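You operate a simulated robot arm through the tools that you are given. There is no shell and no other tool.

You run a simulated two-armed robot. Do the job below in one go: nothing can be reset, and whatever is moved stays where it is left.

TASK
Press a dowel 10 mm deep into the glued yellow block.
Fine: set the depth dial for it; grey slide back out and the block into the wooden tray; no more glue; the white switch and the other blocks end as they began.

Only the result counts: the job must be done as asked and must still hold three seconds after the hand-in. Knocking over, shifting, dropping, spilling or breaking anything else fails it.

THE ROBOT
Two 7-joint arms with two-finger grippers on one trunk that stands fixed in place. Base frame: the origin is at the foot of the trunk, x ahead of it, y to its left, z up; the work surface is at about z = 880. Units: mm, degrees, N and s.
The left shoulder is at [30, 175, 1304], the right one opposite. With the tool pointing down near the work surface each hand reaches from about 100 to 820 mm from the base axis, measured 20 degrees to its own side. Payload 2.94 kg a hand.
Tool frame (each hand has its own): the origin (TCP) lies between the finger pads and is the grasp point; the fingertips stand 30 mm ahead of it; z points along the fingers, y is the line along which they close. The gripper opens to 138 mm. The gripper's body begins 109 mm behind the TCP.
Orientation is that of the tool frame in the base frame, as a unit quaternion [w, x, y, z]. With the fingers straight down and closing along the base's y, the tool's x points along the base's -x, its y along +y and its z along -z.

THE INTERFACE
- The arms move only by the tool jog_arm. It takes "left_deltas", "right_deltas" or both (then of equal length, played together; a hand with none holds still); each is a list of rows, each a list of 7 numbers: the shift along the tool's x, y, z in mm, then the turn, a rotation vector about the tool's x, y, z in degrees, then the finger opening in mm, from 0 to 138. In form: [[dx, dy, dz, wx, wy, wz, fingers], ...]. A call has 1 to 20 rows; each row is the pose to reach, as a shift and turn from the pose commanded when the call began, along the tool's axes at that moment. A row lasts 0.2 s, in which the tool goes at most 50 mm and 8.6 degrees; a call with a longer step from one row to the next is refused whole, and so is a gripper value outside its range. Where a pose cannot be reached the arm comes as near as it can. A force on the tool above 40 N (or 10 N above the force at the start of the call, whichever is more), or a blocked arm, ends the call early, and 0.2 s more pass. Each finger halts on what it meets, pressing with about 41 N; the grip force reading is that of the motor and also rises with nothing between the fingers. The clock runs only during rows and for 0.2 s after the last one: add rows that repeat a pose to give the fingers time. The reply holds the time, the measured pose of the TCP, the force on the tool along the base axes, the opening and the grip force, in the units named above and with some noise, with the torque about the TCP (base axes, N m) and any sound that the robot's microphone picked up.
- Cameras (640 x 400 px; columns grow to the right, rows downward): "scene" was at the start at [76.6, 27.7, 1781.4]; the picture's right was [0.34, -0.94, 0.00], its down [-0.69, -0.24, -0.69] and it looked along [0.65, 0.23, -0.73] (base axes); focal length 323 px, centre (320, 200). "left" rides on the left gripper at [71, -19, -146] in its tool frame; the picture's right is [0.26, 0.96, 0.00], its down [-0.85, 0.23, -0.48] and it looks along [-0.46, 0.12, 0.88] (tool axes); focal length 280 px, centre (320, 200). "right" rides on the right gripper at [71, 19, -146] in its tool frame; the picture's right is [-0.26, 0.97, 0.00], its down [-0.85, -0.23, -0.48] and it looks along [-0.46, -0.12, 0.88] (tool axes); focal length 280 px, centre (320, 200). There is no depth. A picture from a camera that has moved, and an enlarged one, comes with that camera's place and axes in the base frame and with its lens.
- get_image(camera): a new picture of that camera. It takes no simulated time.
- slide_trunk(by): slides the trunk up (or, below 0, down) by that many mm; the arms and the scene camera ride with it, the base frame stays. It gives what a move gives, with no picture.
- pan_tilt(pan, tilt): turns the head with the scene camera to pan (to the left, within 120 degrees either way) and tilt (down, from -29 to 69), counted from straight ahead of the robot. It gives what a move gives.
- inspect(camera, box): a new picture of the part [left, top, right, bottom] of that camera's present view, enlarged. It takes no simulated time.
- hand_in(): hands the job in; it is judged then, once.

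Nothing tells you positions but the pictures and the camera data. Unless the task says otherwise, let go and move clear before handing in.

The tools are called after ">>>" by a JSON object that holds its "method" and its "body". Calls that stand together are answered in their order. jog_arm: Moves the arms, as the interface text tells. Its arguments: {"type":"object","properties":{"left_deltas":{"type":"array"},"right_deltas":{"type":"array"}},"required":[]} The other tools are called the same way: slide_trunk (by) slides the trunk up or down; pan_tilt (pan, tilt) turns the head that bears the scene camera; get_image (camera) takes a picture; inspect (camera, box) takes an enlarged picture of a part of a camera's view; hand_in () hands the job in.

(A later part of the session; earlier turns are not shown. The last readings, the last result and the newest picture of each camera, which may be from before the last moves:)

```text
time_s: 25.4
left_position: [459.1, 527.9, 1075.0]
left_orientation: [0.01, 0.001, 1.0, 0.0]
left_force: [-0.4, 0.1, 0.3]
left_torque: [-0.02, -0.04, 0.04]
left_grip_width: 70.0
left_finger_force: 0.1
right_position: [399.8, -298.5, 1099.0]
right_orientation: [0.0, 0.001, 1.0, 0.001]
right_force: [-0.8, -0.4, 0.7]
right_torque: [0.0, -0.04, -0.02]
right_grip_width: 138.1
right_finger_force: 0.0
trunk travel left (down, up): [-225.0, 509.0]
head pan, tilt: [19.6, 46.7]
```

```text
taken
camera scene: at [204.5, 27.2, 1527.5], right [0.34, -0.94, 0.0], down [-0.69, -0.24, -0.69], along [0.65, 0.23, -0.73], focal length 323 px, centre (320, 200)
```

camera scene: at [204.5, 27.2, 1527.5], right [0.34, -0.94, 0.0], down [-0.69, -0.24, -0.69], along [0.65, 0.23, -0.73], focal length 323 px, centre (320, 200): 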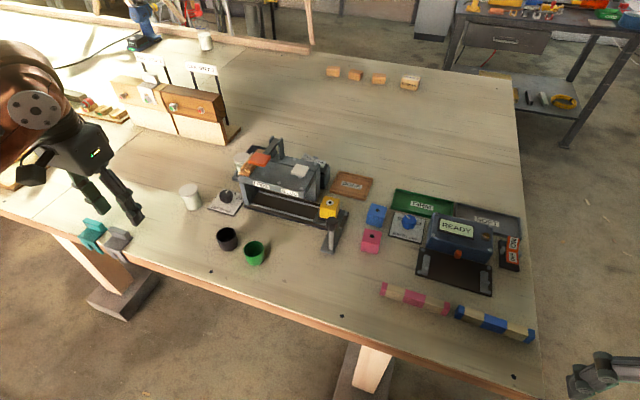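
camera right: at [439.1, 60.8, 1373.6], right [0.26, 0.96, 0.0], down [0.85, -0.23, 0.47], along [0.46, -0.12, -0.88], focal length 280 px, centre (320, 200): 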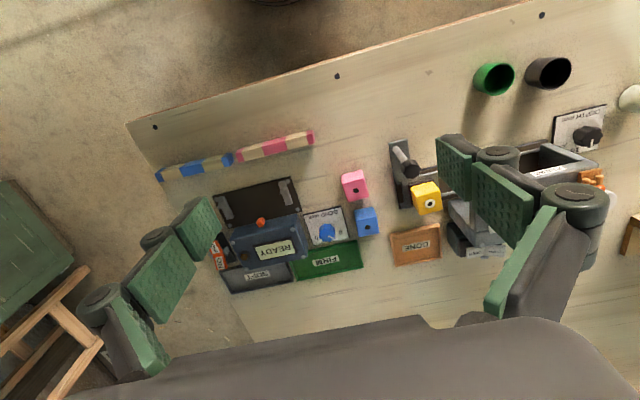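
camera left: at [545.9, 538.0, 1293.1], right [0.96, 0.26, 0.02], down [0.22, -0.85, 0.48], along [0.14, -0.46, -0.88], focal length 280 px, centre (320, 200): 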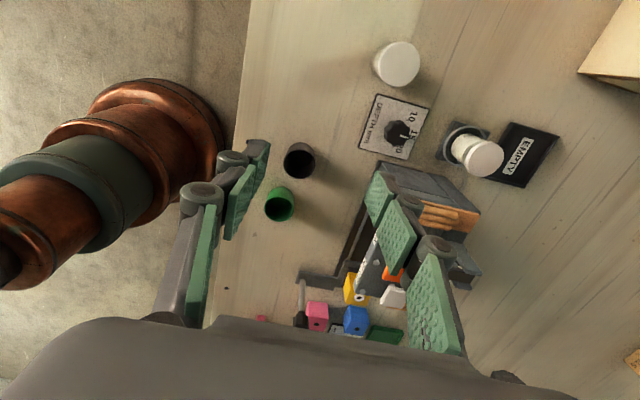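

The trunk went down 250 mm and the scene camera also shifted forward. Now I'll try extending the left hand toward the dial at z≈1075.

>>> {"method": "jog_arm", "body": {"left_deltas": [[-40, -15, 0, 0, 0.5, 0, 70], [-80, -30, 0, 0, 1.1, 0, 70], [-120, -45, 0, 0, 1.1, 0, 70], [-160, -60, 0, 0, 1.1, 0, 70], [-195, -66, 0, 0, 1.1, 0, 70], [-222, -66, 0, 0, 1.1, 0, 70], [-222, -66, 0, 0, 1.1, 0, 70]]}}

>>> {"method": "get_image", "body": {"camera": "scene"}}

>>> {"method": "get_image", "body": {"camera": "left"}}

```text
time_s: 27.0
left_position: [674.4, 459.9, 1078.5]
left_orientation: [0.001, -0.001, 1.0, 0.002]
left_force: [-0.7, -0.9, 1.0]
left_torque: [0.09, -0.1, 0.0]
left_grip_width: 70.1
left_finger_force: 0.0
left hand out of reach, approached as far as the arm can: row 6, 7
right_position: [397.9, -299.9, 1098.7]
right_orientation: [0.001, -0.001, 1.0, 0.001]
right_force: [-1.9, -0.7, -0.1]
right_torque: [0.05, -0.09, -0.01]
right_grip_width: 138.1
right_finger_force: 0.1
trunk travel left (down, up): [-225.0, 509.0]
head pan, tilt: [19.6, 46.7]
```

```text
taken
camera scene: at [202.3, 25.1, 1528.0], right [0.34, -0.94, 0.0], down [-0.68, -0.24, -0.69], along [0.65, 0.23, -0.73], focal length 323 px, centre (320, 200)
```

scene: 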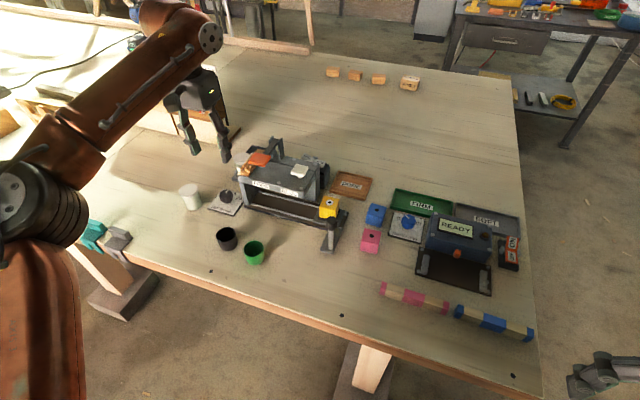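

```text
taken
camera left: at [602.9, 441.5, 1224.1], right [-0.26, 0.96, 0.0], down [0.85, 0.23, 0.48], along [0.46, 0.13, -0.88], focal length 280 px, centre (320, 200)
```

left: 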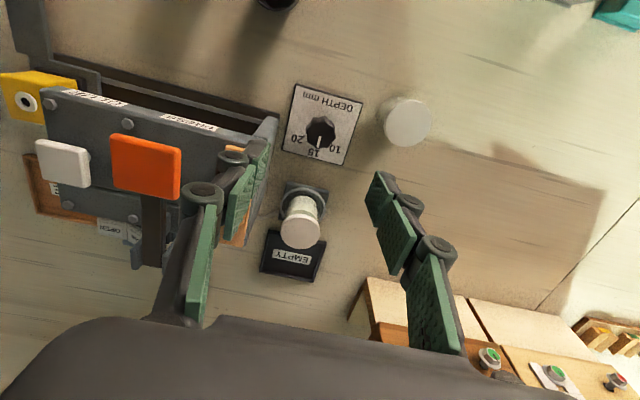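

Good: the lower trunk extends the reach to x≈674. From here the dial is well visible, so I'll zoom in to read it accurately.

>>> {"method": "inspect", "body": {"camera": "left", "box": [275, 75, 375, 170]}}

>>> {"method": "inspect", "body": {"camera": "left", "box": [0, 60, 300, 290]}}

>>> {"method": "inspect", "body": {"camera": "scene", "box": [200, 130, 380, 260]}}

```text
4.21 times, centred on (325, 122) of left
camera zoom: at [602.9, 441.5, 1224.1], right [-0.26, 0.96, 0.0], down [0.85, 0.23, 0.48], along [0.46, 0.13, -0.88], focal length 1181 px, centre (299, 526)
```

zoom: 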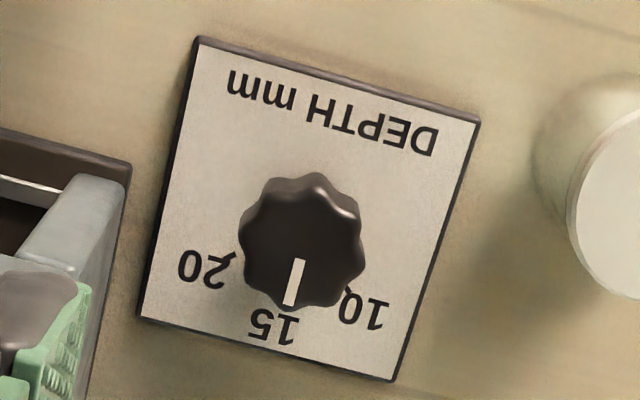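

```text
1.74 times, centred on (150, 175) of left
camera zoom: at [602.9, 441.5, 1224.1], right [-0.26, 0.96, 0.0], down [0.85, 0.23, 0.48], along [0.46, 0.13, -0.88], focal length 488 px, centre (616, 244)
```

zoom: 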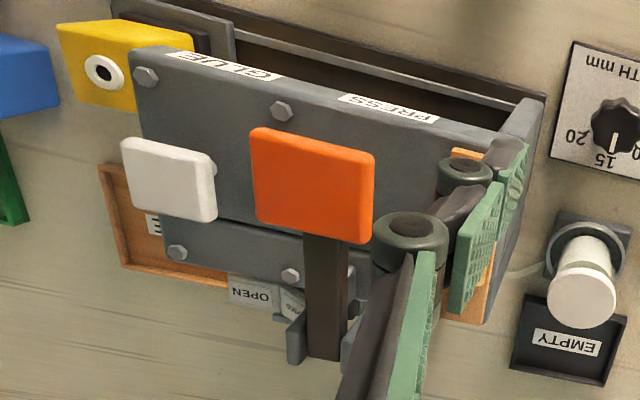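

```text
3.08 times, centred on (290, 195) of scene
camera zoom: at [202.3, 25.1, 1528.0], right [0.34, -0.94, 0.0], down [-0.68, -0.24, -0.69], along [0.65, 0.23, -0.73], focal length 993 px, centre (412, 215)
```

zoom: 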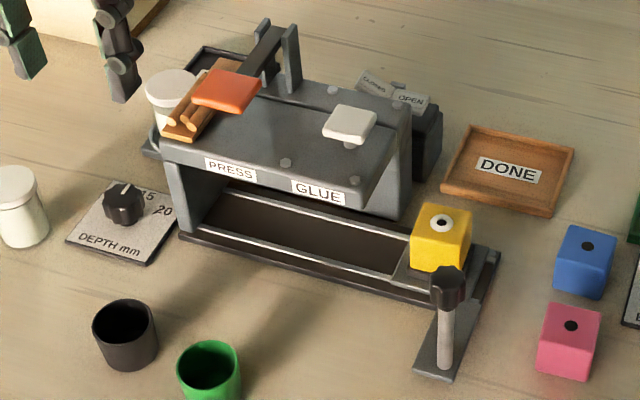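

The plate is square with its centre at about (683.6, 464.3). The pointer is exactly on 15, and 10 lies about 50° counter-clockwise seen from above. I'll pull back and up, yaw 90°, lower the trunk some more for reach, then go over the knob.

>>> {"method": "jog_arm", "body": {"left_deltas": [[12, 0, -15, 0, 0, 8, 70], [24, 0, -30, 0, 0, 16, 70], [36, 0, -45, 0, 0, 24, 70], [48, 0, -60, 0, 0, 32, 70], [60, 1, -75, 0, 0, 40, 70], [72, 2, -90, 0, 0, 48, 70], [72, 3, -100, 0, 0, 56, 70], [72, 4, -110, 0, 0, 64, 70], [72, 4, -110, 0, 0, 72, 70], [72, 4, -110, 0, 0, 80, 60], [72, 4, -110, 0, 0, 88, 60], [72, 4, -110, 0, 0, 90, 60]]}}

>>> {"method": "slide_trunk", "body": {"by": -120}}

>>> {"method": "jog_arm", "body": {"left_deltas": [[0, 25, 0, 0, 0, 0, 60], [0, 50, 0, 0, 0, 0, 60], [0, 75, 0, 0, 0, 0, 60], [0, 81, 0, 0, 0, 0, 60], [0, 81, 0, 0, 0, 0, 60]]}}

>>> {"method": "get_image", "body": {"camera": "scene"}}

>>> {"method": "get_image", "body": {"camera": "left"}}

```text
time_s: 29.6
left_position: [604.7, 466.4, 1186.5]
left_orientation: [0.001, 0.708, 0.706, 0.001]
left_force: [0.5, -0.2, 0.3]
left_torque: [0.01, -0.02, 0.0]
left_grip_width: 59.9
left_finger_force: 0.2
right_position: [398.5, -298.4, 1098.2]
right_orientation: [-0.001, 0.001, 1.0, 0.0]
right_force: [0.1, 0.1, -0.4]
right_torque: [-0.04, 0.02, 0.0]
right_grip_width: 138.0
right_finger_force: 0.2
trunk travel left (down, up): [-225.0, 509.0]
head pan, tilt: [19.6, 46.7]
```

```text
time_s: 31.1
left_position: [603.1, 466.3, 1066.3]
left_orientation: [0.001, 0.707, 0.707, 0.002]
left_force: [-0.4, 0.5, 0.5]
left_torque: [0.01, -0.04, 0.0]
left_grip_width: 59.9
left_finger_force: 0.0
right_position: [401.7, -297.4, 977.9]
right_orientation: [0.0, 0.0, 1.0, 0.001]
right_force: [0.5, 0.1, 0.3]
right_torque: [0.01, -0.06, 0.0]
right_grip_width: 137.9
right_finger_force: 0.1
trunk travel left (down, up): [-105.0, 629.0]
head pan, tilt: [19.6, 46.7]
```

```text
time_s: 32.3
left_position: [679.8, 466.8, 1062.3]
left_orientation: [0.001, 0.708, 0.707, 0.001]
left_force: [-0.3, 0.3, -0.5]
left_torque: [0.02, 0.02, 0.0]
left_grip_width: 59.8
left_finger_force: 0.0
left hand out of reach, approached as far as the arm can: row 4, 5
right_position: [400.4, -298.3, 977.7]
right_orientation: [-0.001, 0.0, 1.0, 0.0]
right_force: [-0.2, 0.0, -0.5]
right_torque: [-0.02, 0.04, 0.0]
right_grip_width: 137.9
right_finger_force: 0.0
trunk travel left (down, up): [-105.0, 629.0]
head pan, tilt: [19.6, 46.7]
```

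```text
taken
camera scene: at [317.0, 27.4, 1393.5], right [0.34, -0.94, 0.0], down [-0.69, -0.24, -0.69], along [0.65, 0.23, -0.73], focal length 323 px, centre (320, 200)
```

scene: 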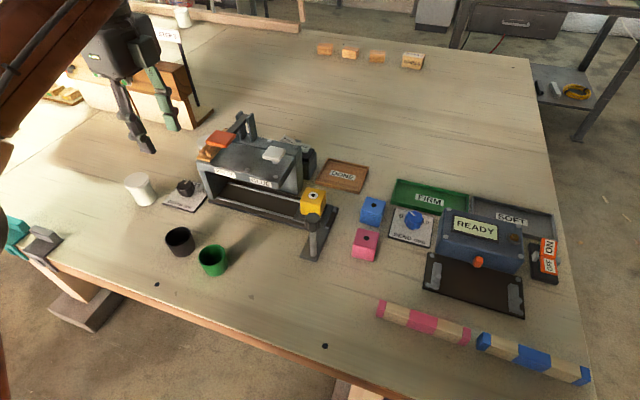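

```text
taken
camera left: at [661.6, 538.4, 1207.8], right [0.96, 0.26, 0.0], down [0.23, -0.85, 0.48], along [0.13, -0.46, -0.88], focal length 280 px, centre (320, 200)
```

left: 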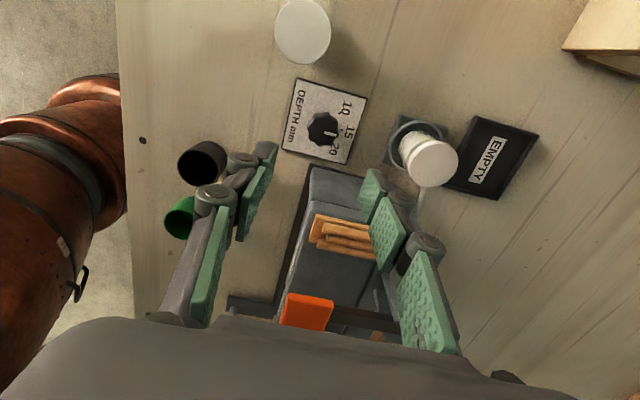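

Reach improves as the hand lowers, so I'll descend over the knob to just above its top and check alignment.

>>> {"method": "jog_arm", "body": {"left_deltas": [[-1, 0, 30, 0, 0, 0, 60], [-2.5, 1, 60, 0, 0, 0, 60], [-2.5, 3.8, 90, 0, 0, 0, 60], [-2.5, 3.8, 104, 0, 0, 0, 60], [-2.5, 3.8, 104, 0, 0, 0, 60]]}}

>>> {"method": "get_image", "body": {"camera": "left"}}

>>> {"method": "inspect", "body": {"camera": "scene", "box": [80, 80, 260, 230]}}

```text
time_s: 33.5
left_position: [683.3, 465.7, 957.3]
left_orientation: [0.001, 0.707, 0.707, 0.0]
left_force: [0.0, 0.5, -0.7]
left_torque: [-0.05, 0.02, 0.05]
left_grip_width: 59.9
left_finger_force: 0.1
right_position: [400.2, -297.9, 978.9]
right_orientation: [-0.001, 0.0, 1.0, 0.0]
right_force: [0.1, 0.8, -0.8]
right_torque: [-0.01, 0.01, 0.02]
right_grip_width: 138.0
right_finger_force: 0.1
trunk travel left (down, up): [-105.0, 629.0]
head pan, tilt: [19.6, 46.7]
```

```text
taken
camera left: at [665.1, 536.9, 1103.5], right [0.96, 0.26, 0.0], down [0.23, -0.85, 0.48], along [0.13, -0.46, -0.88], focal length 280 px, centre (320, 200)
```

left: 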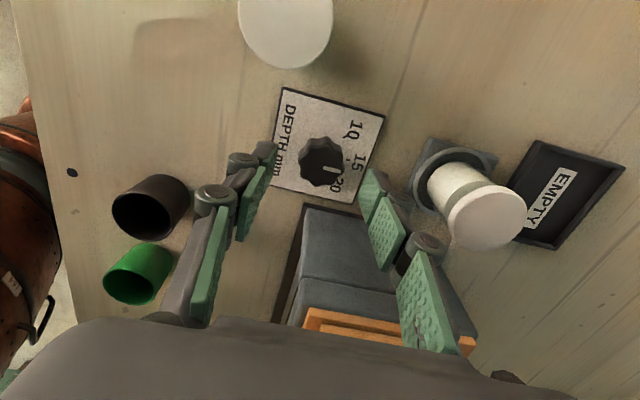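

```text
2.67 times, centred on (170, 155) of scene
camera zoom: at [316.5, 27.2, 1393.7], right [0.34, -0.94, 0.0], down [-0.69, -0.24, -0.69], along [0.65, 0.23, -0.73], focal length 860 px, centre (720, 320)
```

zoom: 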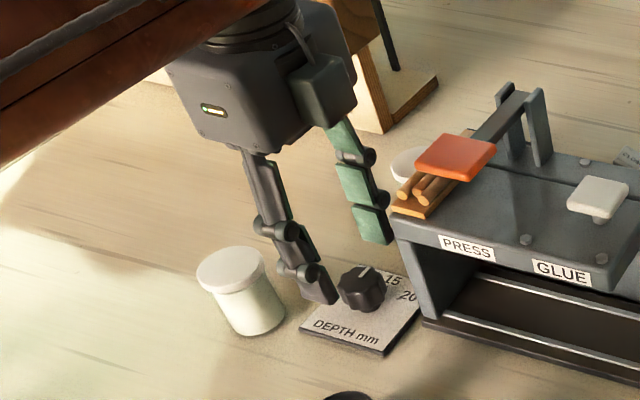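

Aligned over the knob. I'll descend to z≈927 and close on it.

>>> {"method": "jog_arm", "body": {"left_deltas": [[0, 0, 15, 0, 0, 0, 60], [0.7, 0, 30, 0, 0, 0, 60], [0.7, 0, 30, 0, 0, 0, 60]]}}

>>> {"method": "jog_arm", "body": {"left_deltas": [[0, 0, 0, 0, 0, 0, 44], [0, 0, 0, 0, 0, 0, 30], [0, 0, 0, 0, 0, 0, 25], [0, 0, 0, 0, 0, 0, 25]]}}

>>> {"method": "inspect", "body": {"camera": "left", "box": [220, 80, 420, 280]}}

```text
time_s: 34.3
left_position: [682.9, 466.7, 927.6]
left_orientation: [0.001, 0.707, 0.707, 0.001]
left_force: [1.1, -0.1, 0.1]
left_torque: [-0.02, 0.01, -0.02]
left_grip_width: 59.8
left_finger_force: 0.1
right_position: [399.9, -298.2, 977.8]
right_orientation: [0.0, 0.0, 1.0, 0.001]
right_force: [0.6, 0.2, 1.0]
right_torque: [-0.01, 0.0, -0.01]
right_grip_width: 137.8
right_finger_force: 0.1
trunk travel left (down, up): [-105.0, 629.0]
head pan, tilt: [19.6, 46.7]
```

```text
time_s: 35.3
left_position: [683.5, 465.8, 928.9]
left_orientation: [0.002, 0.707, 0.707, 0.001]
left_force: [13.6, 1.3, 2.4]
left_torque: [0.02, -0.47, 0.02]
left_grip_width: 32.3
left_finger_force: 40.2
right_position: [401.5, -298.5, 977.5]
right_orientation: [-0.001, 0.001, 1.0, 0.0]
right_force: [-0.5, -0.7, -0.1]
right_torque: [-0.01, 0.0, 0.0]
right_grip_width: 137.8
right_finger_force: 0.0
trunk travel left (down, up): [-105.0, 629.0]
head pan, tilt: [19.6, 46.7]
```

```text
2.00 times, centred on (320, 180) of left
camera zoom: at [665.9, 536.9, 1073.6], right [0.97, 0.26, 0.0], down [0.23, -0.85, 0.48], along [0.13, -0.46, -0.88], focal length 561 px, centre (320, 240)
```

zoom: 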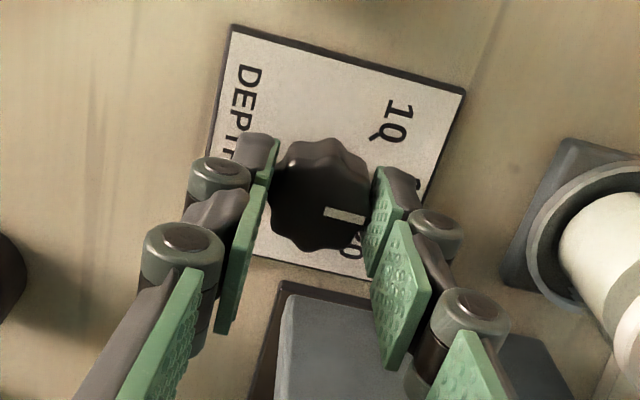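

The grip on the knob is good (32 mm). I'll turn it 50° counter-clockwise seen from above.

>>> {"method": "jog_arm", "body": {"left_deltas": [[0, 0, 0, 0, 0, -6, 25], [0, 0, 0, 0, 0, -12, 25], [0, 0, 0, 0, 0, -18, 25], [0, 0, 0, 0, 0, -24, 25], [0, 0, 0, 0, 0, -30, 25], [0, 0, 0, 0, 0, -36, 25], [0, 0, 0, 0, 0, -42, 25], [0, 0, 0, 0, 0, -48, 25], [0, 0, 0, 0, 0, -50, 25], [0, 0, 0, 0, 0, -50, 25]]}}

>>> {"method": "get_image", "body": {"camera": "left"}}

>>> {"method": "inspect", "body": {"camera": "scene", "box": [130, 130, 250, 220]}}

```text
time_s: 37.5
left_position: [684.5, 464.4, 928.4]
left_orientation: [0.002, 0.341, 0.94, 0.001]
left_force: [19.0, 8.0, 10.5]
left_torque: [0.55, -0.17, 0.02]
left_grip_width: 32.3
left_finger_force: 45.1
right_position: [400.8, -298.6, 977.6]
right_orientation: [-0.002, 0.001, 1.0, 0.0]
right_force: [0.2, -1.1, 0.1]
right_torque: [0.0, -0.01, 0.02]
right_grip_width: 138.0
right_finger_force: 0.1
trunk travel left (down, up): [-105.0, 629.0]
head pan, tilt: [19.6, 46.7]
```

```text
taken
camera left: at [618.0, 496.3, 1073.5], right [0.42, 0.91, 0.0], down [0.8, -0.37, 0.48], along [0.43, -0.2, -0.88], focal length 280 px, centre (320, 200)
```

left: 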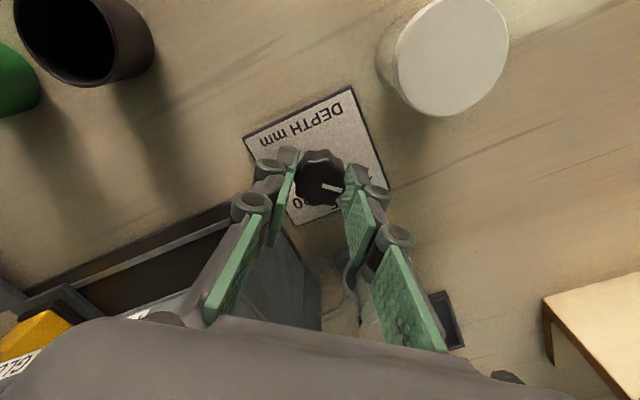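

```text
4.44 times, centred on (190, 175) of scene
camera zoom: at [317.7, 27.5, 1393.5], right [0.34, -0.94, 0.0], down [-0.69, -0.24, -0.68], along [0.64, 0.23, -0.73], focal length 1434 px, centre (898, 311)
```

zoom: 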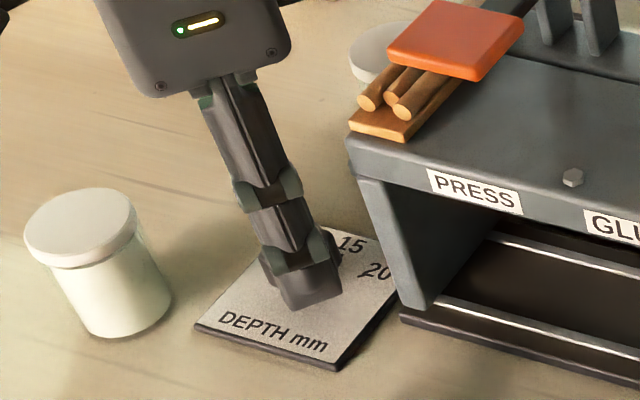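

The knob turned along with the hand. I'll release, lift and check the pointer.

>>> {"method": "jog_arm", "body": {"left_deltas": [[0, 0, 0, 0, 0, 0, 40], [0, 0, 0, 0, 0, 0, 50], [0, 0, 0, 0, 0, 0, 55], [0, 0, -20, 0, 0, 0, 55], [0, 0, -45, 0, 0, 0, 55], [0, 0, -80, 0, 0, 0, 55], [0, 0, -110, 0, 0, 0, 55], [0, 0, -110, 0, 0, 0, 55]]}}

>>> {"method": "get_image", "body": {"camera": "left"}}

>>> {"method": "inspect", "body": {"camera": "left", "box": [250, 90, 390, 220]}}

>>> {"method": "inspect", "body": {"camera": "scene", "box": [150, 150, 230, 220]}}

```text
time_s: 39.3
left_position: [683.7, 465.0, 1038.6]
left_orientation: [0.0, 0.341, 0.94, 0.0]
left_force: [0.2, -0.3, 0.6]
left_torque: [0.02, -0.01, -0.01]
left_grip_width: 55.1
left_finger_force: 0.0
right_position: [400.9, -298.5, 977.2]
right_orientation: [-0.001, 0.0, 1.0, 0.001]
right_force: [-0.3, 0.8, 0.5]
right_torque: [-0.01, 0.01, -0.01]
right_grip_width: 138.2
right_finger_force: 0.3
trunk travel left (down, up): [-105.0, 629.0]
head pan, tilt: [19.6, 46.7]
```

```text
taken
camera left: at [617.2, 496.6, 1185.0], right [0.42, 0.91, 0.0], down [0.8, -0.37, 0.48], along [0.43, -0.2, -0.88], focal length 280 px, centre (320, 200)
```

left: 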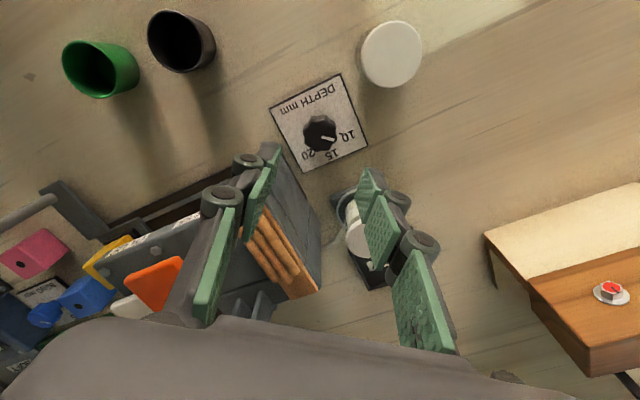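

```text
3.08 times, centred on (320, 155) of left
camera zoom: at [617.2, 496.6, 1185.0], right [0.42, 0.91, 0.0], down [0.8, -0.37, 0.48], along [0.43, -0.2, -0.88], focal length 863 px, centre (320, 338)
```

zoom: 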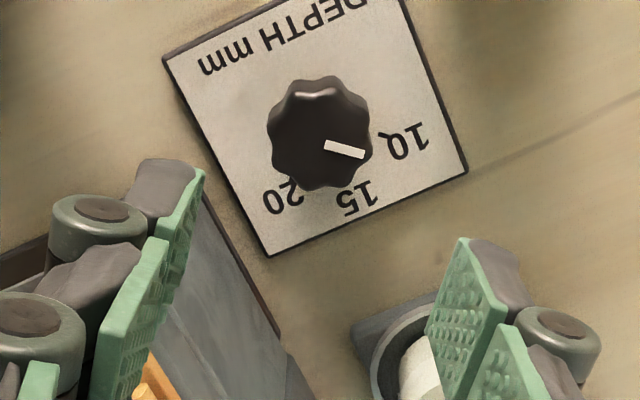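

```text
5.71 times, centred on (190, 185) of scene
camera zoom: at [316.3, 27.1, 1393.7], right [0.34, -0.94, 0.0], down [-0.69, -0.24, -0.69], along [0.65, 0.23, -0.73], focal length 1844 px, centre (1063, 286)
```

zoom: 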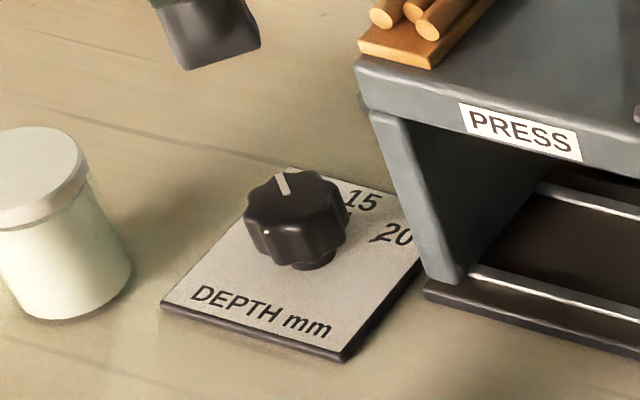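

The pointer is now close to 10. I'll zoom in further to measure it precisely.

>>> {"method": "inspect", "body": {"camera": "left", "box": [265, 75, 375, 180]}}

>>> {"method": "inspect", "body": {"camera": "left", "box": [295, 105, 350, 165]}}

```text
3.81 times, centred on (320, 128) of left
camera zoom: at [617.2, 496.6, 1185.0], right [0.42, 0.91, 0.0], down [0.8, -0.37, 0.48], along [0.43, -0.2, -0.88], focal length 1068 px, centre (320, 476)
```

zoom: 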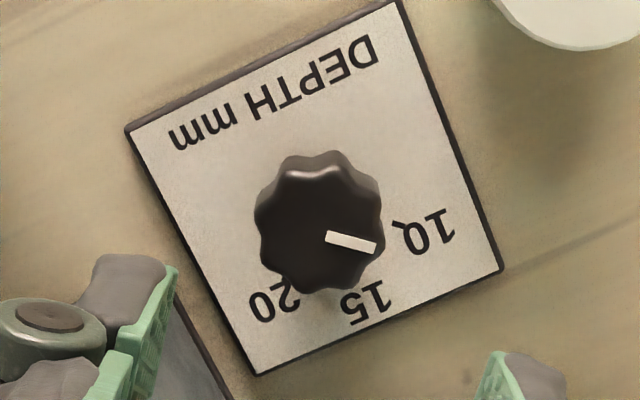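

```text
6.67 times, centred on (322, 135) of left
camera zoom: at [617.2, 496.6, 1185.0], right [0.42, 0.91, 0.0], down [0.8, -0.37, 0.48], along [0.43, -0.2, -0.88], focal length 1869 px, centre (303, 633)
```

zoom: 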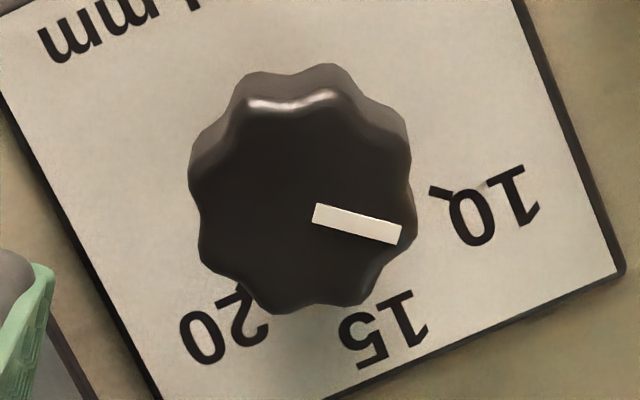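

The dial now points at 10 (about 50°, matching the label). Next I'll un-yaw the left hand and move it in front of the machine toward the slide handle, which is a post with a black knob at about (620, 150, ~993).

>>> {"method": "jog_arm", "body": {"left_deltas": [[20, -8, -15, 0, 0, -6.6, 60], [35, -25, -30, 0, 0, -13.3, 60], [20, -60, -45, 0, 0, -20, 60], [0, -95, -62, 0, 0, -26.6, 60], [-25, -135, -70, 0, 0, -33.3, 60], [-49, -174, -75, 0, 0, -39.9, 60], [-49, -174, -75, 0, 0, -39.9, 60]]}}

>>> {"method": "jog_arm", "body": {"left_deltas": [[0, -40, 0, 0, 0, 0, 60], [0, -80, 0, 0, 0, 0, 60], [-5, -120, 0, 0, 0, 0, 60], [-10, -150, 0, 0, 0, 0, 60], [-10, -150, 0, 0, 0, 0, 60]]}}

>>> {"method": "get_image", "body": {"camera": "left"}}

>>> {"method": "get_image", "body": {"camera": "scene"}}

```text
time_s: 40.9
left_position: [605.8, 298.5, 1109.9]
left_orientation: [0.002, 0.001, 1.0, 0.0]
left_force: [0.2, 0.5, -0.3]
left_torque: [0.0, 0.01, 0.01]
left_grip_width: 60.1
left_finger_force: 0.0
left hand out of reach, approached as far as the arm can: row 6, 7
right_position: [400.1, -297.6, 977.8]
right_orientation: [0.0, 0.0, 1.0, 0.0]
right_force: [-0.7, 0.0, -0.1]
right_torque: [-0.03, 0.02, 0.04]
right_grip_width: 137.9
right_finger_force: 0.1
trunk travel left (down, up): [-105.0, 629.0]
head pan, tilt: [19.6, 46.7]
```

```text
time_s: 42.1
left_position: [569.7, 209.8, 1081.4]
left_orientation: [0.001, 0.002, 1.0, 0.0]
left_force: [-0.1, -0.1, -0.3]
left_torque: [0.03, 0.02, 0.01]
left_grip_width: 59.9
left_finger_force: 0.0
left hand out of reach, approached as far as the arm can: row 1, 2, 3, 4, 5
right_position: [401.0, -299.1, 978.4]
right_orientation: [-0.001, 0.0, 1.0, 0.001]
right_force: [-0.7, 0.5, -0.1]
right_torque: [0.03, -0.02, 0.01]
right_grip_width: 138.1
right_finger_force: 0.1
trunk travel left (down, up): [-105.0, 629.0]
head pan, tilt: [19.6, 46.7]
```

```text
taken
camera left: at [499.6, 191.5, 1227.3], right [-0.26, 0.97, 0.0], down [0.85, 0.23, 0.48], along [0.46, 0.12, -0.88], focal length 280 px, centre (320, 200)
```

left: 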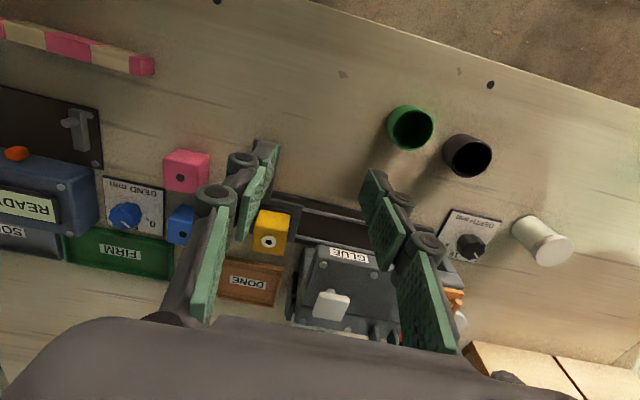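

```text
taken
camera scene: at [316.4, 27.0, 1393.7], right [0.34, -0.94, 0.0], down [-0.69, -0.24, -0.69], along [0.65, 0.23, -0.73], focal length 323 px, centre (320, 200)
```

scene: 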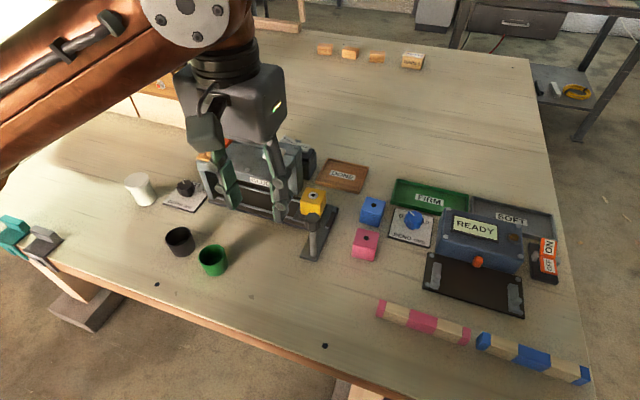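

The left arm can't reach across to the handle in this posture. I'll move it back out to the left and try the right arm for the handle.

>>> {"method": "jog_arm", "body": {"left_deltas": [[0, 40, -10, 0, 0, 0, 60], [0, 80, -20, 0, 0, 0, 60], [0, 120, -30, 0, 0, 0, 60], [5, 160, -40, 0, 0, 0, 60], [10, 200, -50, 0, 0, 0, 60], [20, 240, -60, 0, 0, 0, 60], [30, 280, -60, 0, 0, 0, 60], [40, 310, -60, 0, 0, 0, 60], [40, 310, -60, 0, 0, 0, 60]], "right_deltas": [[0, 0, -30, 0, 0, 0, 120], [0, 0, -60, 0, 0, 0, 100], [0, 20, -90, 0, 0, 0, 80], [-20, 55, -110, 0, 0, 0, 60], [-40, 95, -120, 0, 0, 0, 60], [-60, 135, -120, 0, 0, 0, 60], [-80, 175, -120, 0, 0, 0, 60], [-100, 215, -120, 0, 0, 0, 60], [-120, 255, -120, 0, 0, 0, 60]]}}

>>> {"method": "jog_arm", "body": {"right_deltas": [[-20, 35, 0, 0, 0, 0, 60], [-40, 70, 0, 0, 0, 0, 60], [-60, 105, 0, 0, 0, 0, 60], [-80, 140, 0, 0, 0, 0, 60], [-100, 170, 0, 0, 0, 0, 60], [-100, 170, 0, 0, 0, 0, 60]]}}

>>> {"method": "get_image", "body": {"camera": "scene"}}

>>> {"method": "get_image", "body": {"camera": "right"}}

```text
time_s: 44.1
left_position: [530.6, 522.5, 1139.3]
left_orientation: [0.0, 0.001, 1.0, -0.001]
left_force: [0.7, -0.9, 0.1]
left_torque: [-0.07, 0.03, -0.02]
left_grip_width: 59.8
left_finger_force: 0.0
right_position: [521.5, -40.3, 1096.8]
right_orientation: [-0.001, 0.001, 1.0, 0.0]
right_force: [0.7, -0.7, 0.1]
right_torque: [-0.05, 0.06, -0.02]
right_grip_width: 60.0
right_finger_force: 0.1
trunk travel left (down, up): [-105.0, 629.0]
head pan, tilt: [19.6, 46.7]
```

```text
time_s: 45.5
left_position: [529.9, 520.5, 1140.4]
left_orientation: [0.0, 0.001, 1.0, 0.0]
left_force: [0.2, -1.0, 0.1]
left_torque: [0.0, 0.04, -0.01]
left_grip_width: 60.1
left_finger_force: 0.1
right_position: [620.9, 126.1, 1098.7]
right_orientation: [0.002, 0.0, 1.0, 0.001]
right_force: [-0.1, -0.4, -0.5]
right_torque: [0.08, -0.03, 0.0]
right_grip_width: 60.2
right_finger_force: 0.1
trunk travel left (down, up): [-105.0, 629.0]
head pan, tilt: [19.6, 46.7]
```

```text
taken
camera scene: at [316.7, 27.0, 1393.6], right [0.34, -0.94, 0.0], down [-0.69, -0.24, -0.69], along [0.65, 0.23, -0.73], focal length 323 px, centre (320, 200)
```

scene: 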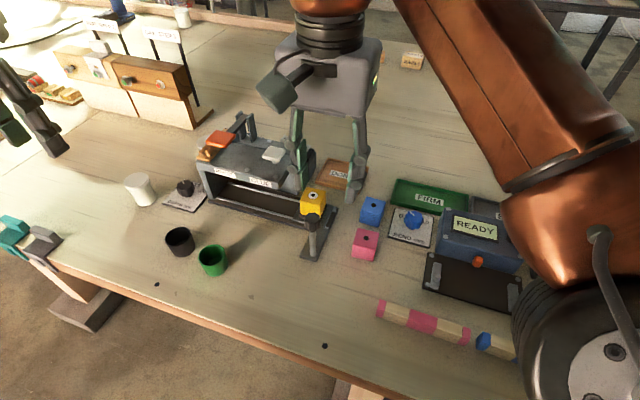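

```text
taken
camera right: at [550.0, 144.4, 1244.6], right [0.26, 0.97, 0.0], down [0.85, -0.23, 0.47], along [0.46, -0.12, -0.88], focal length 280 px, centre (320, 200)
```

right: 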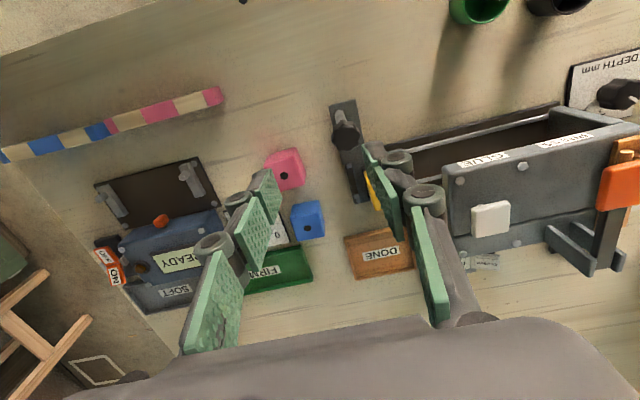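

The right arm reaches the handle area easily. Its elbow hangs over the tester side, so I'll check the elbow's clearance by turning the head before lowering.

>>> {"method": "pan_tilt", "body": {"pan": -25, "tilt": 50}}

>>> {"method": "get_image", "body": {"camera": "scene"}}

```text
time_s: 46.7
left_position: [530.0, 522.2, 1139.5]
left_orientation: [0.001, 0.001, 1.0, 0.0]
left_force: [-0.6, -1.3, 0.2]
left_torque: [0.01, 0.02, -0.03]
left_grip_width: 60.2
left_finger_force: 0.0
right_position: [621.5, 128.1, 1098.8]
right_orientation: [-0.001, 0.0, 1.0, 0.0]
right_force: [0.3, -0.3, -0.3]
right_torque: [0.01, -0.02, -0.03]
right_grip_width: 60.1
right_finger_force: 0.1
trunk travel left (down, up): [-105.0, 629.0]
head pan, tilt: [-25.0, 50.0]
```

```text
taken
camera scene: at [311.4, -31.0, 1389.1], right [-0.42, -0.91, 0.0], down [-0.69, 0.32, -0.64], along [0.58, -0.27, -0.77], focal length 323 px, centre (320, 200)
```

scene: 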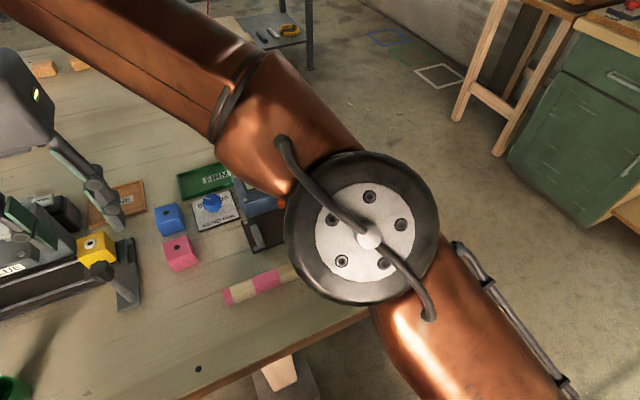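

The elbow is well above the table, so it's safe to lower the right hand. I'll locate the handle knob more exactly in the right camera.

>>> {"method": "inspect", "body": {"camera": "right", "box": [300, 90, 400, 220]}}

>>> {"method": "inspect", "body": {"camera": "right", "box": [320, 80, 640, 300]}}

>>> {"method": "inspect", "body": {"camera": "scene", "box": [0, 170, 220, 330]}}

```text
3.08 times, centred on (350, 155) of right
camera zoom: at [550.1, 145.6, 1244.0], right [0.26, 0.97, 0.0], down [0.85, -0.23, 0.47], along [0.46, -0.12, -0.88], focal length 863 px, centre (228, 338)
```

zoom: 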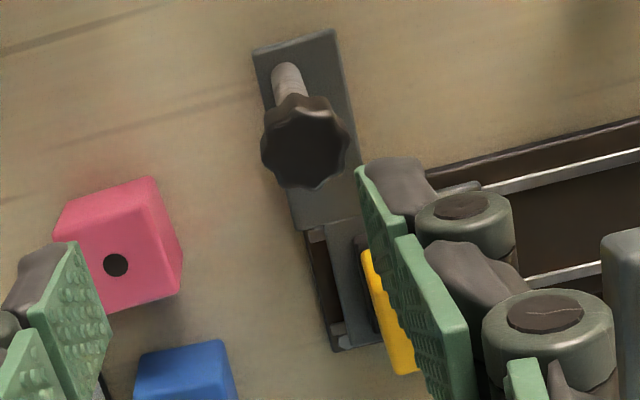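

```text
1.82 times, centred on (480, 190) of right
camera zoom: at [550.1, 145.6, 1244.0], right [0.26, 0.97, 0.0], down [0.85, -0.23, 0.47], along [0.46, -0.12, -0.88], focal length 510 px, centre (29, 218)
```

zoom: 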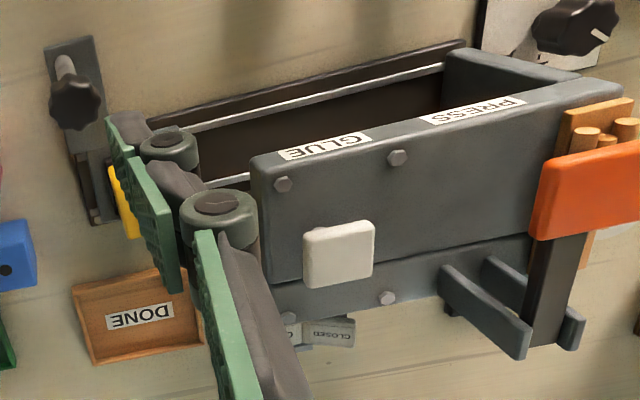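

```text
2.50 times, centred on (110, 250) of scene
camera zoom: at [311.4, -31.0, 1389.1], right [-0.42, -0.91, 0.0], down [-0.69, 0.32, -0.64], along [0.58, -0.27, -0.77], focal length 806 px, centre (845, 75)
```

zoom: 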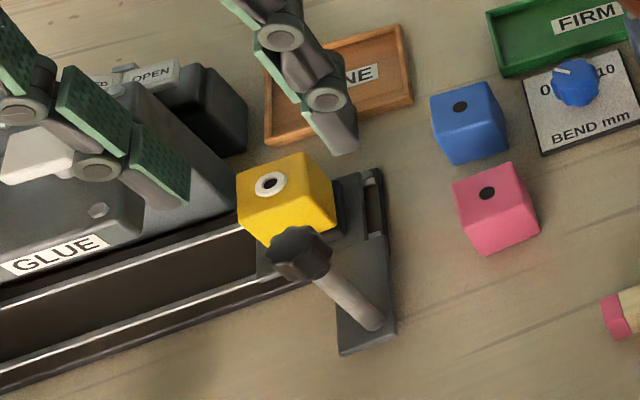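

The handle knob is at (622, 148.5), top z≈1004. I'll lower the right hand around it and close.

>>> {"method": "jog_arm", "body": {"right_deltas": [[0, 20.5, 10, 0, 0, 0, 60], [0, 20.5, 45, 0, 0, 0, 60], [0, 20.5, 80, 0, 0, 0, 60], [0, 20.5, 107, 0, 0, 0, 60], [0, 20.5, 107, 0, 0, 0, 60]]}}

>>> {"method": "get_image", "body": {"camera": "right"}}

>>> {"method": "get_image", "body": {"camera": "scene"}}

```text
time_s: 47.9
left_position: [529.6, 522.3, 1139.9]
left_orientation: [0.001, 0.001, 1.0, 0.0]
left_force: [-0.3, -0.2, 0.2]
left_torque: [0.03, 0.01, 0.01]
left_grip_width: 60.0
left_finger_force: 0.0
right_position: [621.0, 148.4, 992.5]
right_orientation: [-0.001, 0.0, 1.0, 0.0]
right_force: [0.0, 0.0, -0.1]
right_torque: [-0.03, -0.05, 0.0]
right_grip_width: 59.9
right_finger_force: 0.0
trunk travel left (down, up): [-105.0, 629.0]
head pan, tilt: [-25.0, 50.0]
```

```text
taken
camera right: at [549.2, 166.9, 1138.4], right [0.26, 0.97, 0.0], down [0.85, -0.23, 0.48], along [0.46, -0.12, -0.88], focal length 280 px, centre (320, 200)
```

right: 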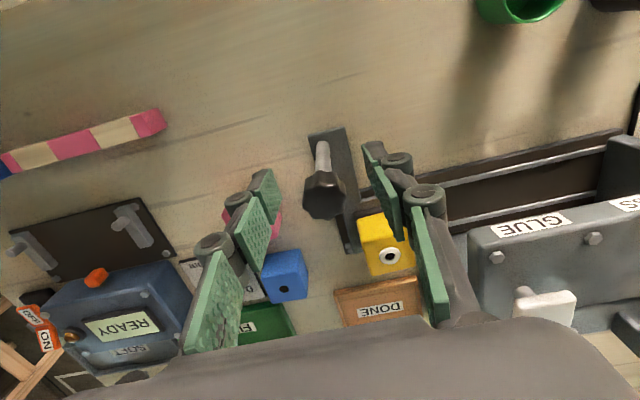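

```text
taken
camera scene: at [310.5, -31.1, 1389.4], right [-0.42, -0.91, 0.0], down [-0.69, 0.32, -0.64], along [0.58, -0.27, -0.77], focal length 323 px, centre (320, 200)
```

scene: 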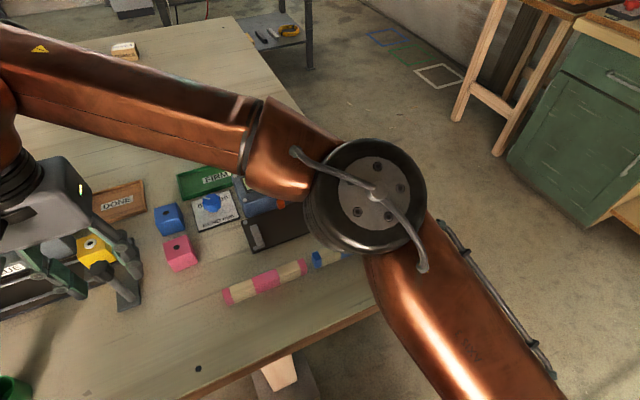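

The knob sits right between the right fingers. I'll close on it.

>>> {"method": "jog_arm", "body": {"right_deltas": [[0, 0, 0, 0, 0, 0, 44], [0, 0, 0, 0, 0, 0, 30], [0, 0, 0, 0, 0, 0, 18], [0, 0, 0, 0, 0, 0, 18], [0, 0, 0, 0, 0, 0, 18]]}}

>>> {"method": "get_image", "body": {"camera": "right"}}

```text
time_s: 49.1
left_position: [529.3, 522.8, 1140.0]
left_orientation: [0.0, 0.001, 1.0, -0.001]
left_force: [0.2, -0.1, -0.1]
left_torque: [-0.01, 0.0, 0.03]
left_grip_width: 60.0
left_finger_force: 0.0
right_position: [621.1, 150.6, 992.5]
right_orientation: [-0.001, 0.0, 1.0, -0.001]
right_force: [0.3, 7.1, 0.2]
right_torque: [0.12, -0.08, 0.05]
right_grip_width: 23.2
right_finger_force: 45.2
trunk travel left (down, up): [-105.0, 629.0]
head pan, tilt: [-25.0, 50.0]
```

```text
taken
camera right: at [549.9, 168.2, 1137.8], right [0.26, 0.97, 0.0], down [0.85, -0.23, 0.47], along [0.46, -0.12, -0.88], focal length 280 px, centre (320, 200)
```

right: 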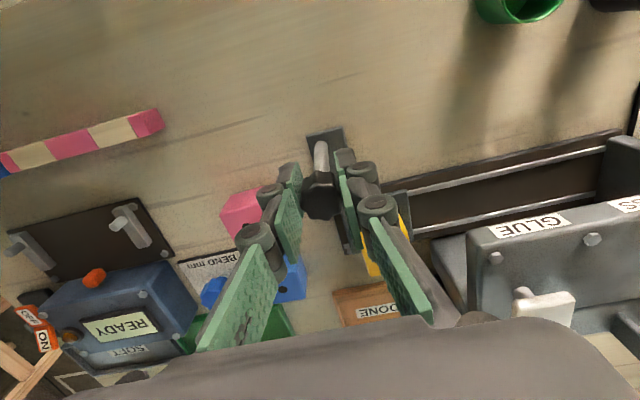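

Handle gripped. I'll push the slide gently along +y, first 100 mm, while watching forces.

>>> {"method": "jog_arm", "body": {"right_deltas": [[0, 3, 0, 0, 0, 0, 18], [0, 9, 0, 0, 0, 0, 18], [0, 17, 0, 0, 0, 0, 18], [0, 26, 0, 0, 0, 0, 18], [0, 35, 0, 0, 0, 0, 18], [0.5, 44, 0, 0, 0, 0, 18], [0.5, 53, 0, 0, 0, 0, 18], [1, 62, 0, 0, 0, 0, 18], [1, 71, 0, 0, 0, 0, 18], [1, 80, 0, 0, 0, 0, 18], [1, 88, 0, 0, 0, 0, 18], [1, 95, 0, 0, 0, 0, 18], [1, 99, 0, 0, 0, 0, 18], [1, 100, 0, 0, 0, 0, 18]]}}

>>> {"method": "get_image", "body": {"camera": "right"}}

>>> {"method": "pan_tilt", "body": {"pan": 20, "tilt": 46}}

>>> {"method": "get_image", "body": {"camera": "scene"}}

```text
time_s: 52.1
left_position: [531.8, 521.0, 1139.9]
left_orientation: [0.0, 0.001, 1.0, 0.0]
left_force: [-1.0, 0.2, -0.5]
left_torque: [0.04, -0.06, -0.01]
left_grip_width: 60.2
left_finger_force: 0.0
right_position: [618.4, 249.2, 989.9]
right_orientation: [0.0, -0.009, 1.0, -0.006]
right_force: [21.0, 0.1, 22.3]
right_torque: [-0.05, -0.69, 0.01]
right_grip_width: 23.1
right_finger_force: 44.9
right hand out of reach, approached as far as the arm can: row 13, 14
trunk travel left (down, up): [-105.0, 629.0]
head pan, tilt: [-25.0, 50.0]
```

```text
taken
camera right: at [546.7, 266.9, 1134.1], right [0.24, 0.97, -0.01], down [0.85, -0.21, 0.48], along [0.46, -0.13, -0.88], focal length 280 px, centre (320, 200)
```

right: 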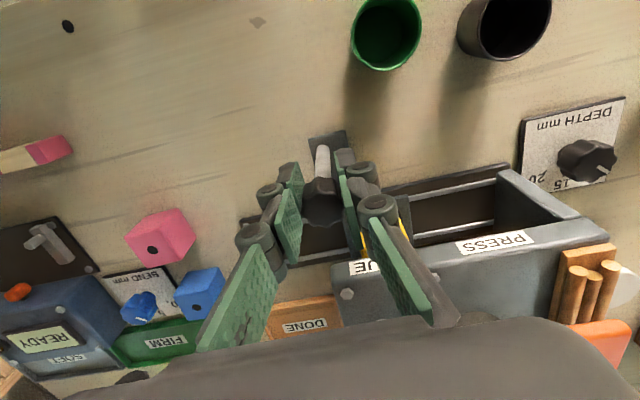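

```text
time_s: 53.2
left_position: [531.6, 523.4, 1140.2]
left_orientation: [-0.001, 0.001, 1.0, -0.001]
left_force: [-0.3, -1.5, 0.1]
left_torque: [0.01, -0.01, -0.03]
left_grip_width: 60.1
left_finger_force: 0.1
right_position: [618.5, 252.8, 990.2]
right_orientation: [-0.003, -0.01, 1.0, -0.007]
right_force: [8.3, -1.3, -1.8]
right_torque: [0.06, -0.92, -0.01]
right_grip_width: 22.7
right_finger_force: 45.3
trunk travel left (down, up): [-105.0, 629.0]
head pan, tilt: [20.0, 46.0]
```

```text
taken
camera scene: at [334.8, 29.3, 1392.2], right [0.34, -0.94, 0.0], down [-0.69, -0.25, -0.69], along [0.64, 0.24, -0.73], focal length 323 px, centre (320, 200)
```

scene: 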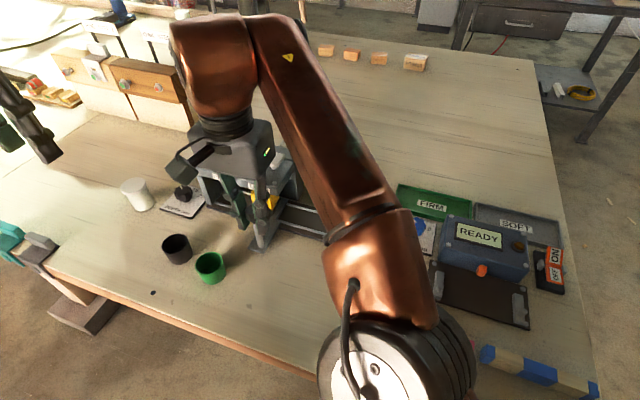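

The slide moved about 100 mm, but the right arm is at its limit there. I'll release the knob and raise the trunk 120 mm, which moves the shoulder back, then test whether the hand can reach the remaining y at height.

>>> {"method": "jog_arm", "body": {"right_deltas": [[0, 0, 0, 0, 0, 0, 35], [0, 0, 0, 0, 0, 0, 50], [0, 0, 0, 0, 0, 0, 60], [0, 0, 0, 0, 0, 0, 60]]}}

>>> {"method": "jog_arm", "body": {"right_deltas": [[0, 0, -20, 0, 0, 0, 60], [0, 0, -50, 0, 0, 0, 60], [0, 0, -80, 0, 0, 0, 60], [0, 0, -80, 0, 0, 0, 60]]}}

>>> {"method": "get_image", "body": {"camera": "right"}}

```text
time_s: 54.2
left_position: [529.4, 522.2, 1141.2]
left_orientation: [0.0, 0.0, 1.0, 0.001]
left_force: [0.6, 0.8, 0.4]
left_torque: [-0.01, 0.0, -0.02]
left_grip_width: 60.1
left_finger_force: 0.0
right_position: [614.9, 249.7, 988.7]
right_orientation: [-0.001, -0.01, 1.0, -0.005]
right_force: [0.1, 0.1, -0.7]
right_torque: [-0.01, 0.04, 0.02]
right_grip_width: 59.9
right_finger_force: 0.1
trunk travel left (down, up): [-105.0, 629.0]
head pan, tilt: [20.0, 46.0]
```

```text
time_s: 55.2
left_position: [531.1, 518.5, 1142.3]
left_orientation: [0.0, 0.002, 1.0, 0.001]
left_force: [0.3, -1.1, 0.4]
left_torque: [0.11, 0.09, -0.01]
left_grip_width: 59.8
left_finger_force: 0.0
right_position: [597.4, 228.5, 1041.2]
right_orientation: [-0.001, 0.001, 1.0, 0.002]
right_force: [1.1, -1.4, 0.2]
right_torque: [0.15, 0.09, -0.01]
right_grip_width: 60.0
right_finger_force: 0.2
right hand out of reach, approached as far as the arm can: row 1, 2, 3, 4
trunk travel left (down, up): [-105.0, 629.0]
head pan, tilt: [20.0, 46.0]
```

```text
taken
camera right: at [525.8, 247.7, 1187.8], right [0.26, 0.96, 0.0], down [0.85, -0.23, 0.47], along [0.46, -0.12, -0.88], focal length 280 px, centre (320, 200)
```

right: 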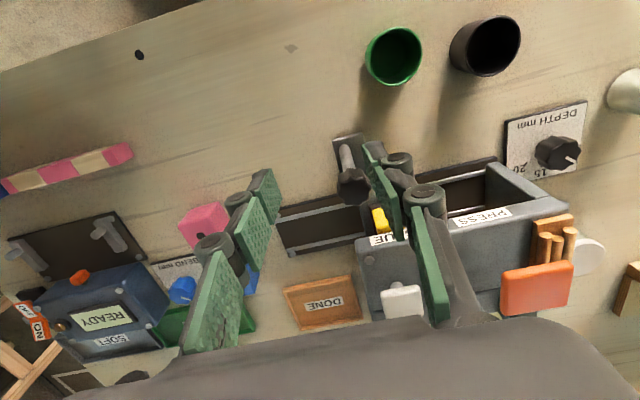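

Going up at that spot was also limited, so a higher shoulder should help. I'll raise the trunk 120 mm and re-test.

>>> {"method": "slide_trunk", "body": {"by": 120}}

>>> {"method": "jog_arm", "body": {"right_deltas": [[-5, 20, 10, 0, 0, 0, 60], [-10, 40, 30, 0, 0, 0, 60], [-15, 60, 50, 0, 0, 0, 60], [-20, 80, 60, 0, 0, 0, 60], [-20, 85, 60, 0, 0, 0, 60]]}}

>>> {"method": "get_image", "body": {"camera": "scene"}}

>>> {"method": "get_image", "body": {"camera": "right"}}

```text
time_s: 56.7
left_position: [511.1, 525.0, 1274.4]
left_orientation: [0.021, 0.0, 1.0, 0.0]
left_force: [-0.7, 0.3, 0.0]
left_torque: [-0.02, 0.04, 0.02]
left_grip_width: 60.0
left_finger_force: 0.0
right_position: [526.9, 234.1, 1227.5]
right_orientation: [0.072, 0.0, 0.997, 0.0]
right_force: [0.1, 0.2, -0.1]
right_torque: [0.0, 0.05, -0.01]
right_grip_width: 60.0
right_finger_force: 0.0
trunk travel left (down, up): [-225.0, 509.0]
head pan, tilt: [20.0, 46.0]
```

```text
time_s: 57.9
left_position: [509.9, 525.2, 1275.7]
left_orientation: [0.021, 0.001, 1.0, 0.0]
left_force: [0.2, 0.6, -0.4]
left_torque: [-0.02, 0.01, 0.01]
left_grip_width: 60.0
left_finger_force: 0.1
right_position: [528.7, 270.7, 1180.1]
right_orientation: [0.073, -0.001, 0.997, 0.0]
right_force: [0.0, 0.2, 0.2]
right_torque: [-0.01, 0.01, -0.02]
right_grip_width: 59.9
right_finger_force: 0.0
right hand out of reach, approached as far as the arm can: row 1, 2, 3, 4, 5
trunk travel left (down, up): [-225.0, 509.0]
head pan, tilt: [20.0, 46.0]
```

```text
taken
camera scene: at [206.1, 29.5, 1528.2], right [0.34, -0.94, 0.0], down [-0.68, -0.25, -0.69], along [0.65, 0.24, -0.72], focal length 323 px, centre (320, 200)
```

scene: 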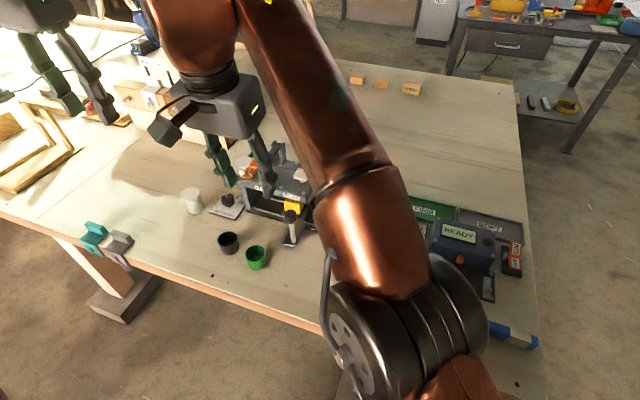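

```text
taken
camera right: at [436.7, 289.2, 1313.7], right [0.26, 0.97, 0.04], down [0.77, -0.23, 0.59], along [0.58, -0.12, -0.8], focal length 280 px, centre (320, 200)
```

right: 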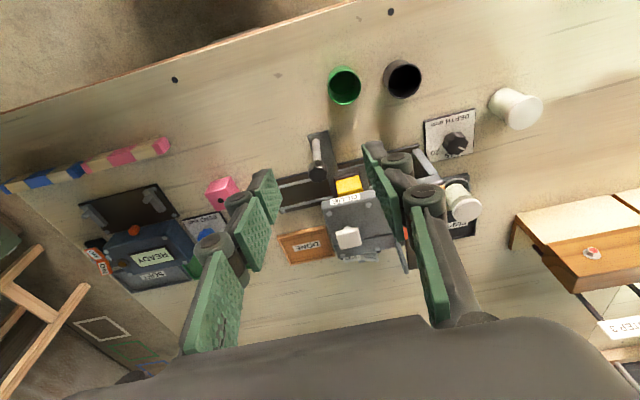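

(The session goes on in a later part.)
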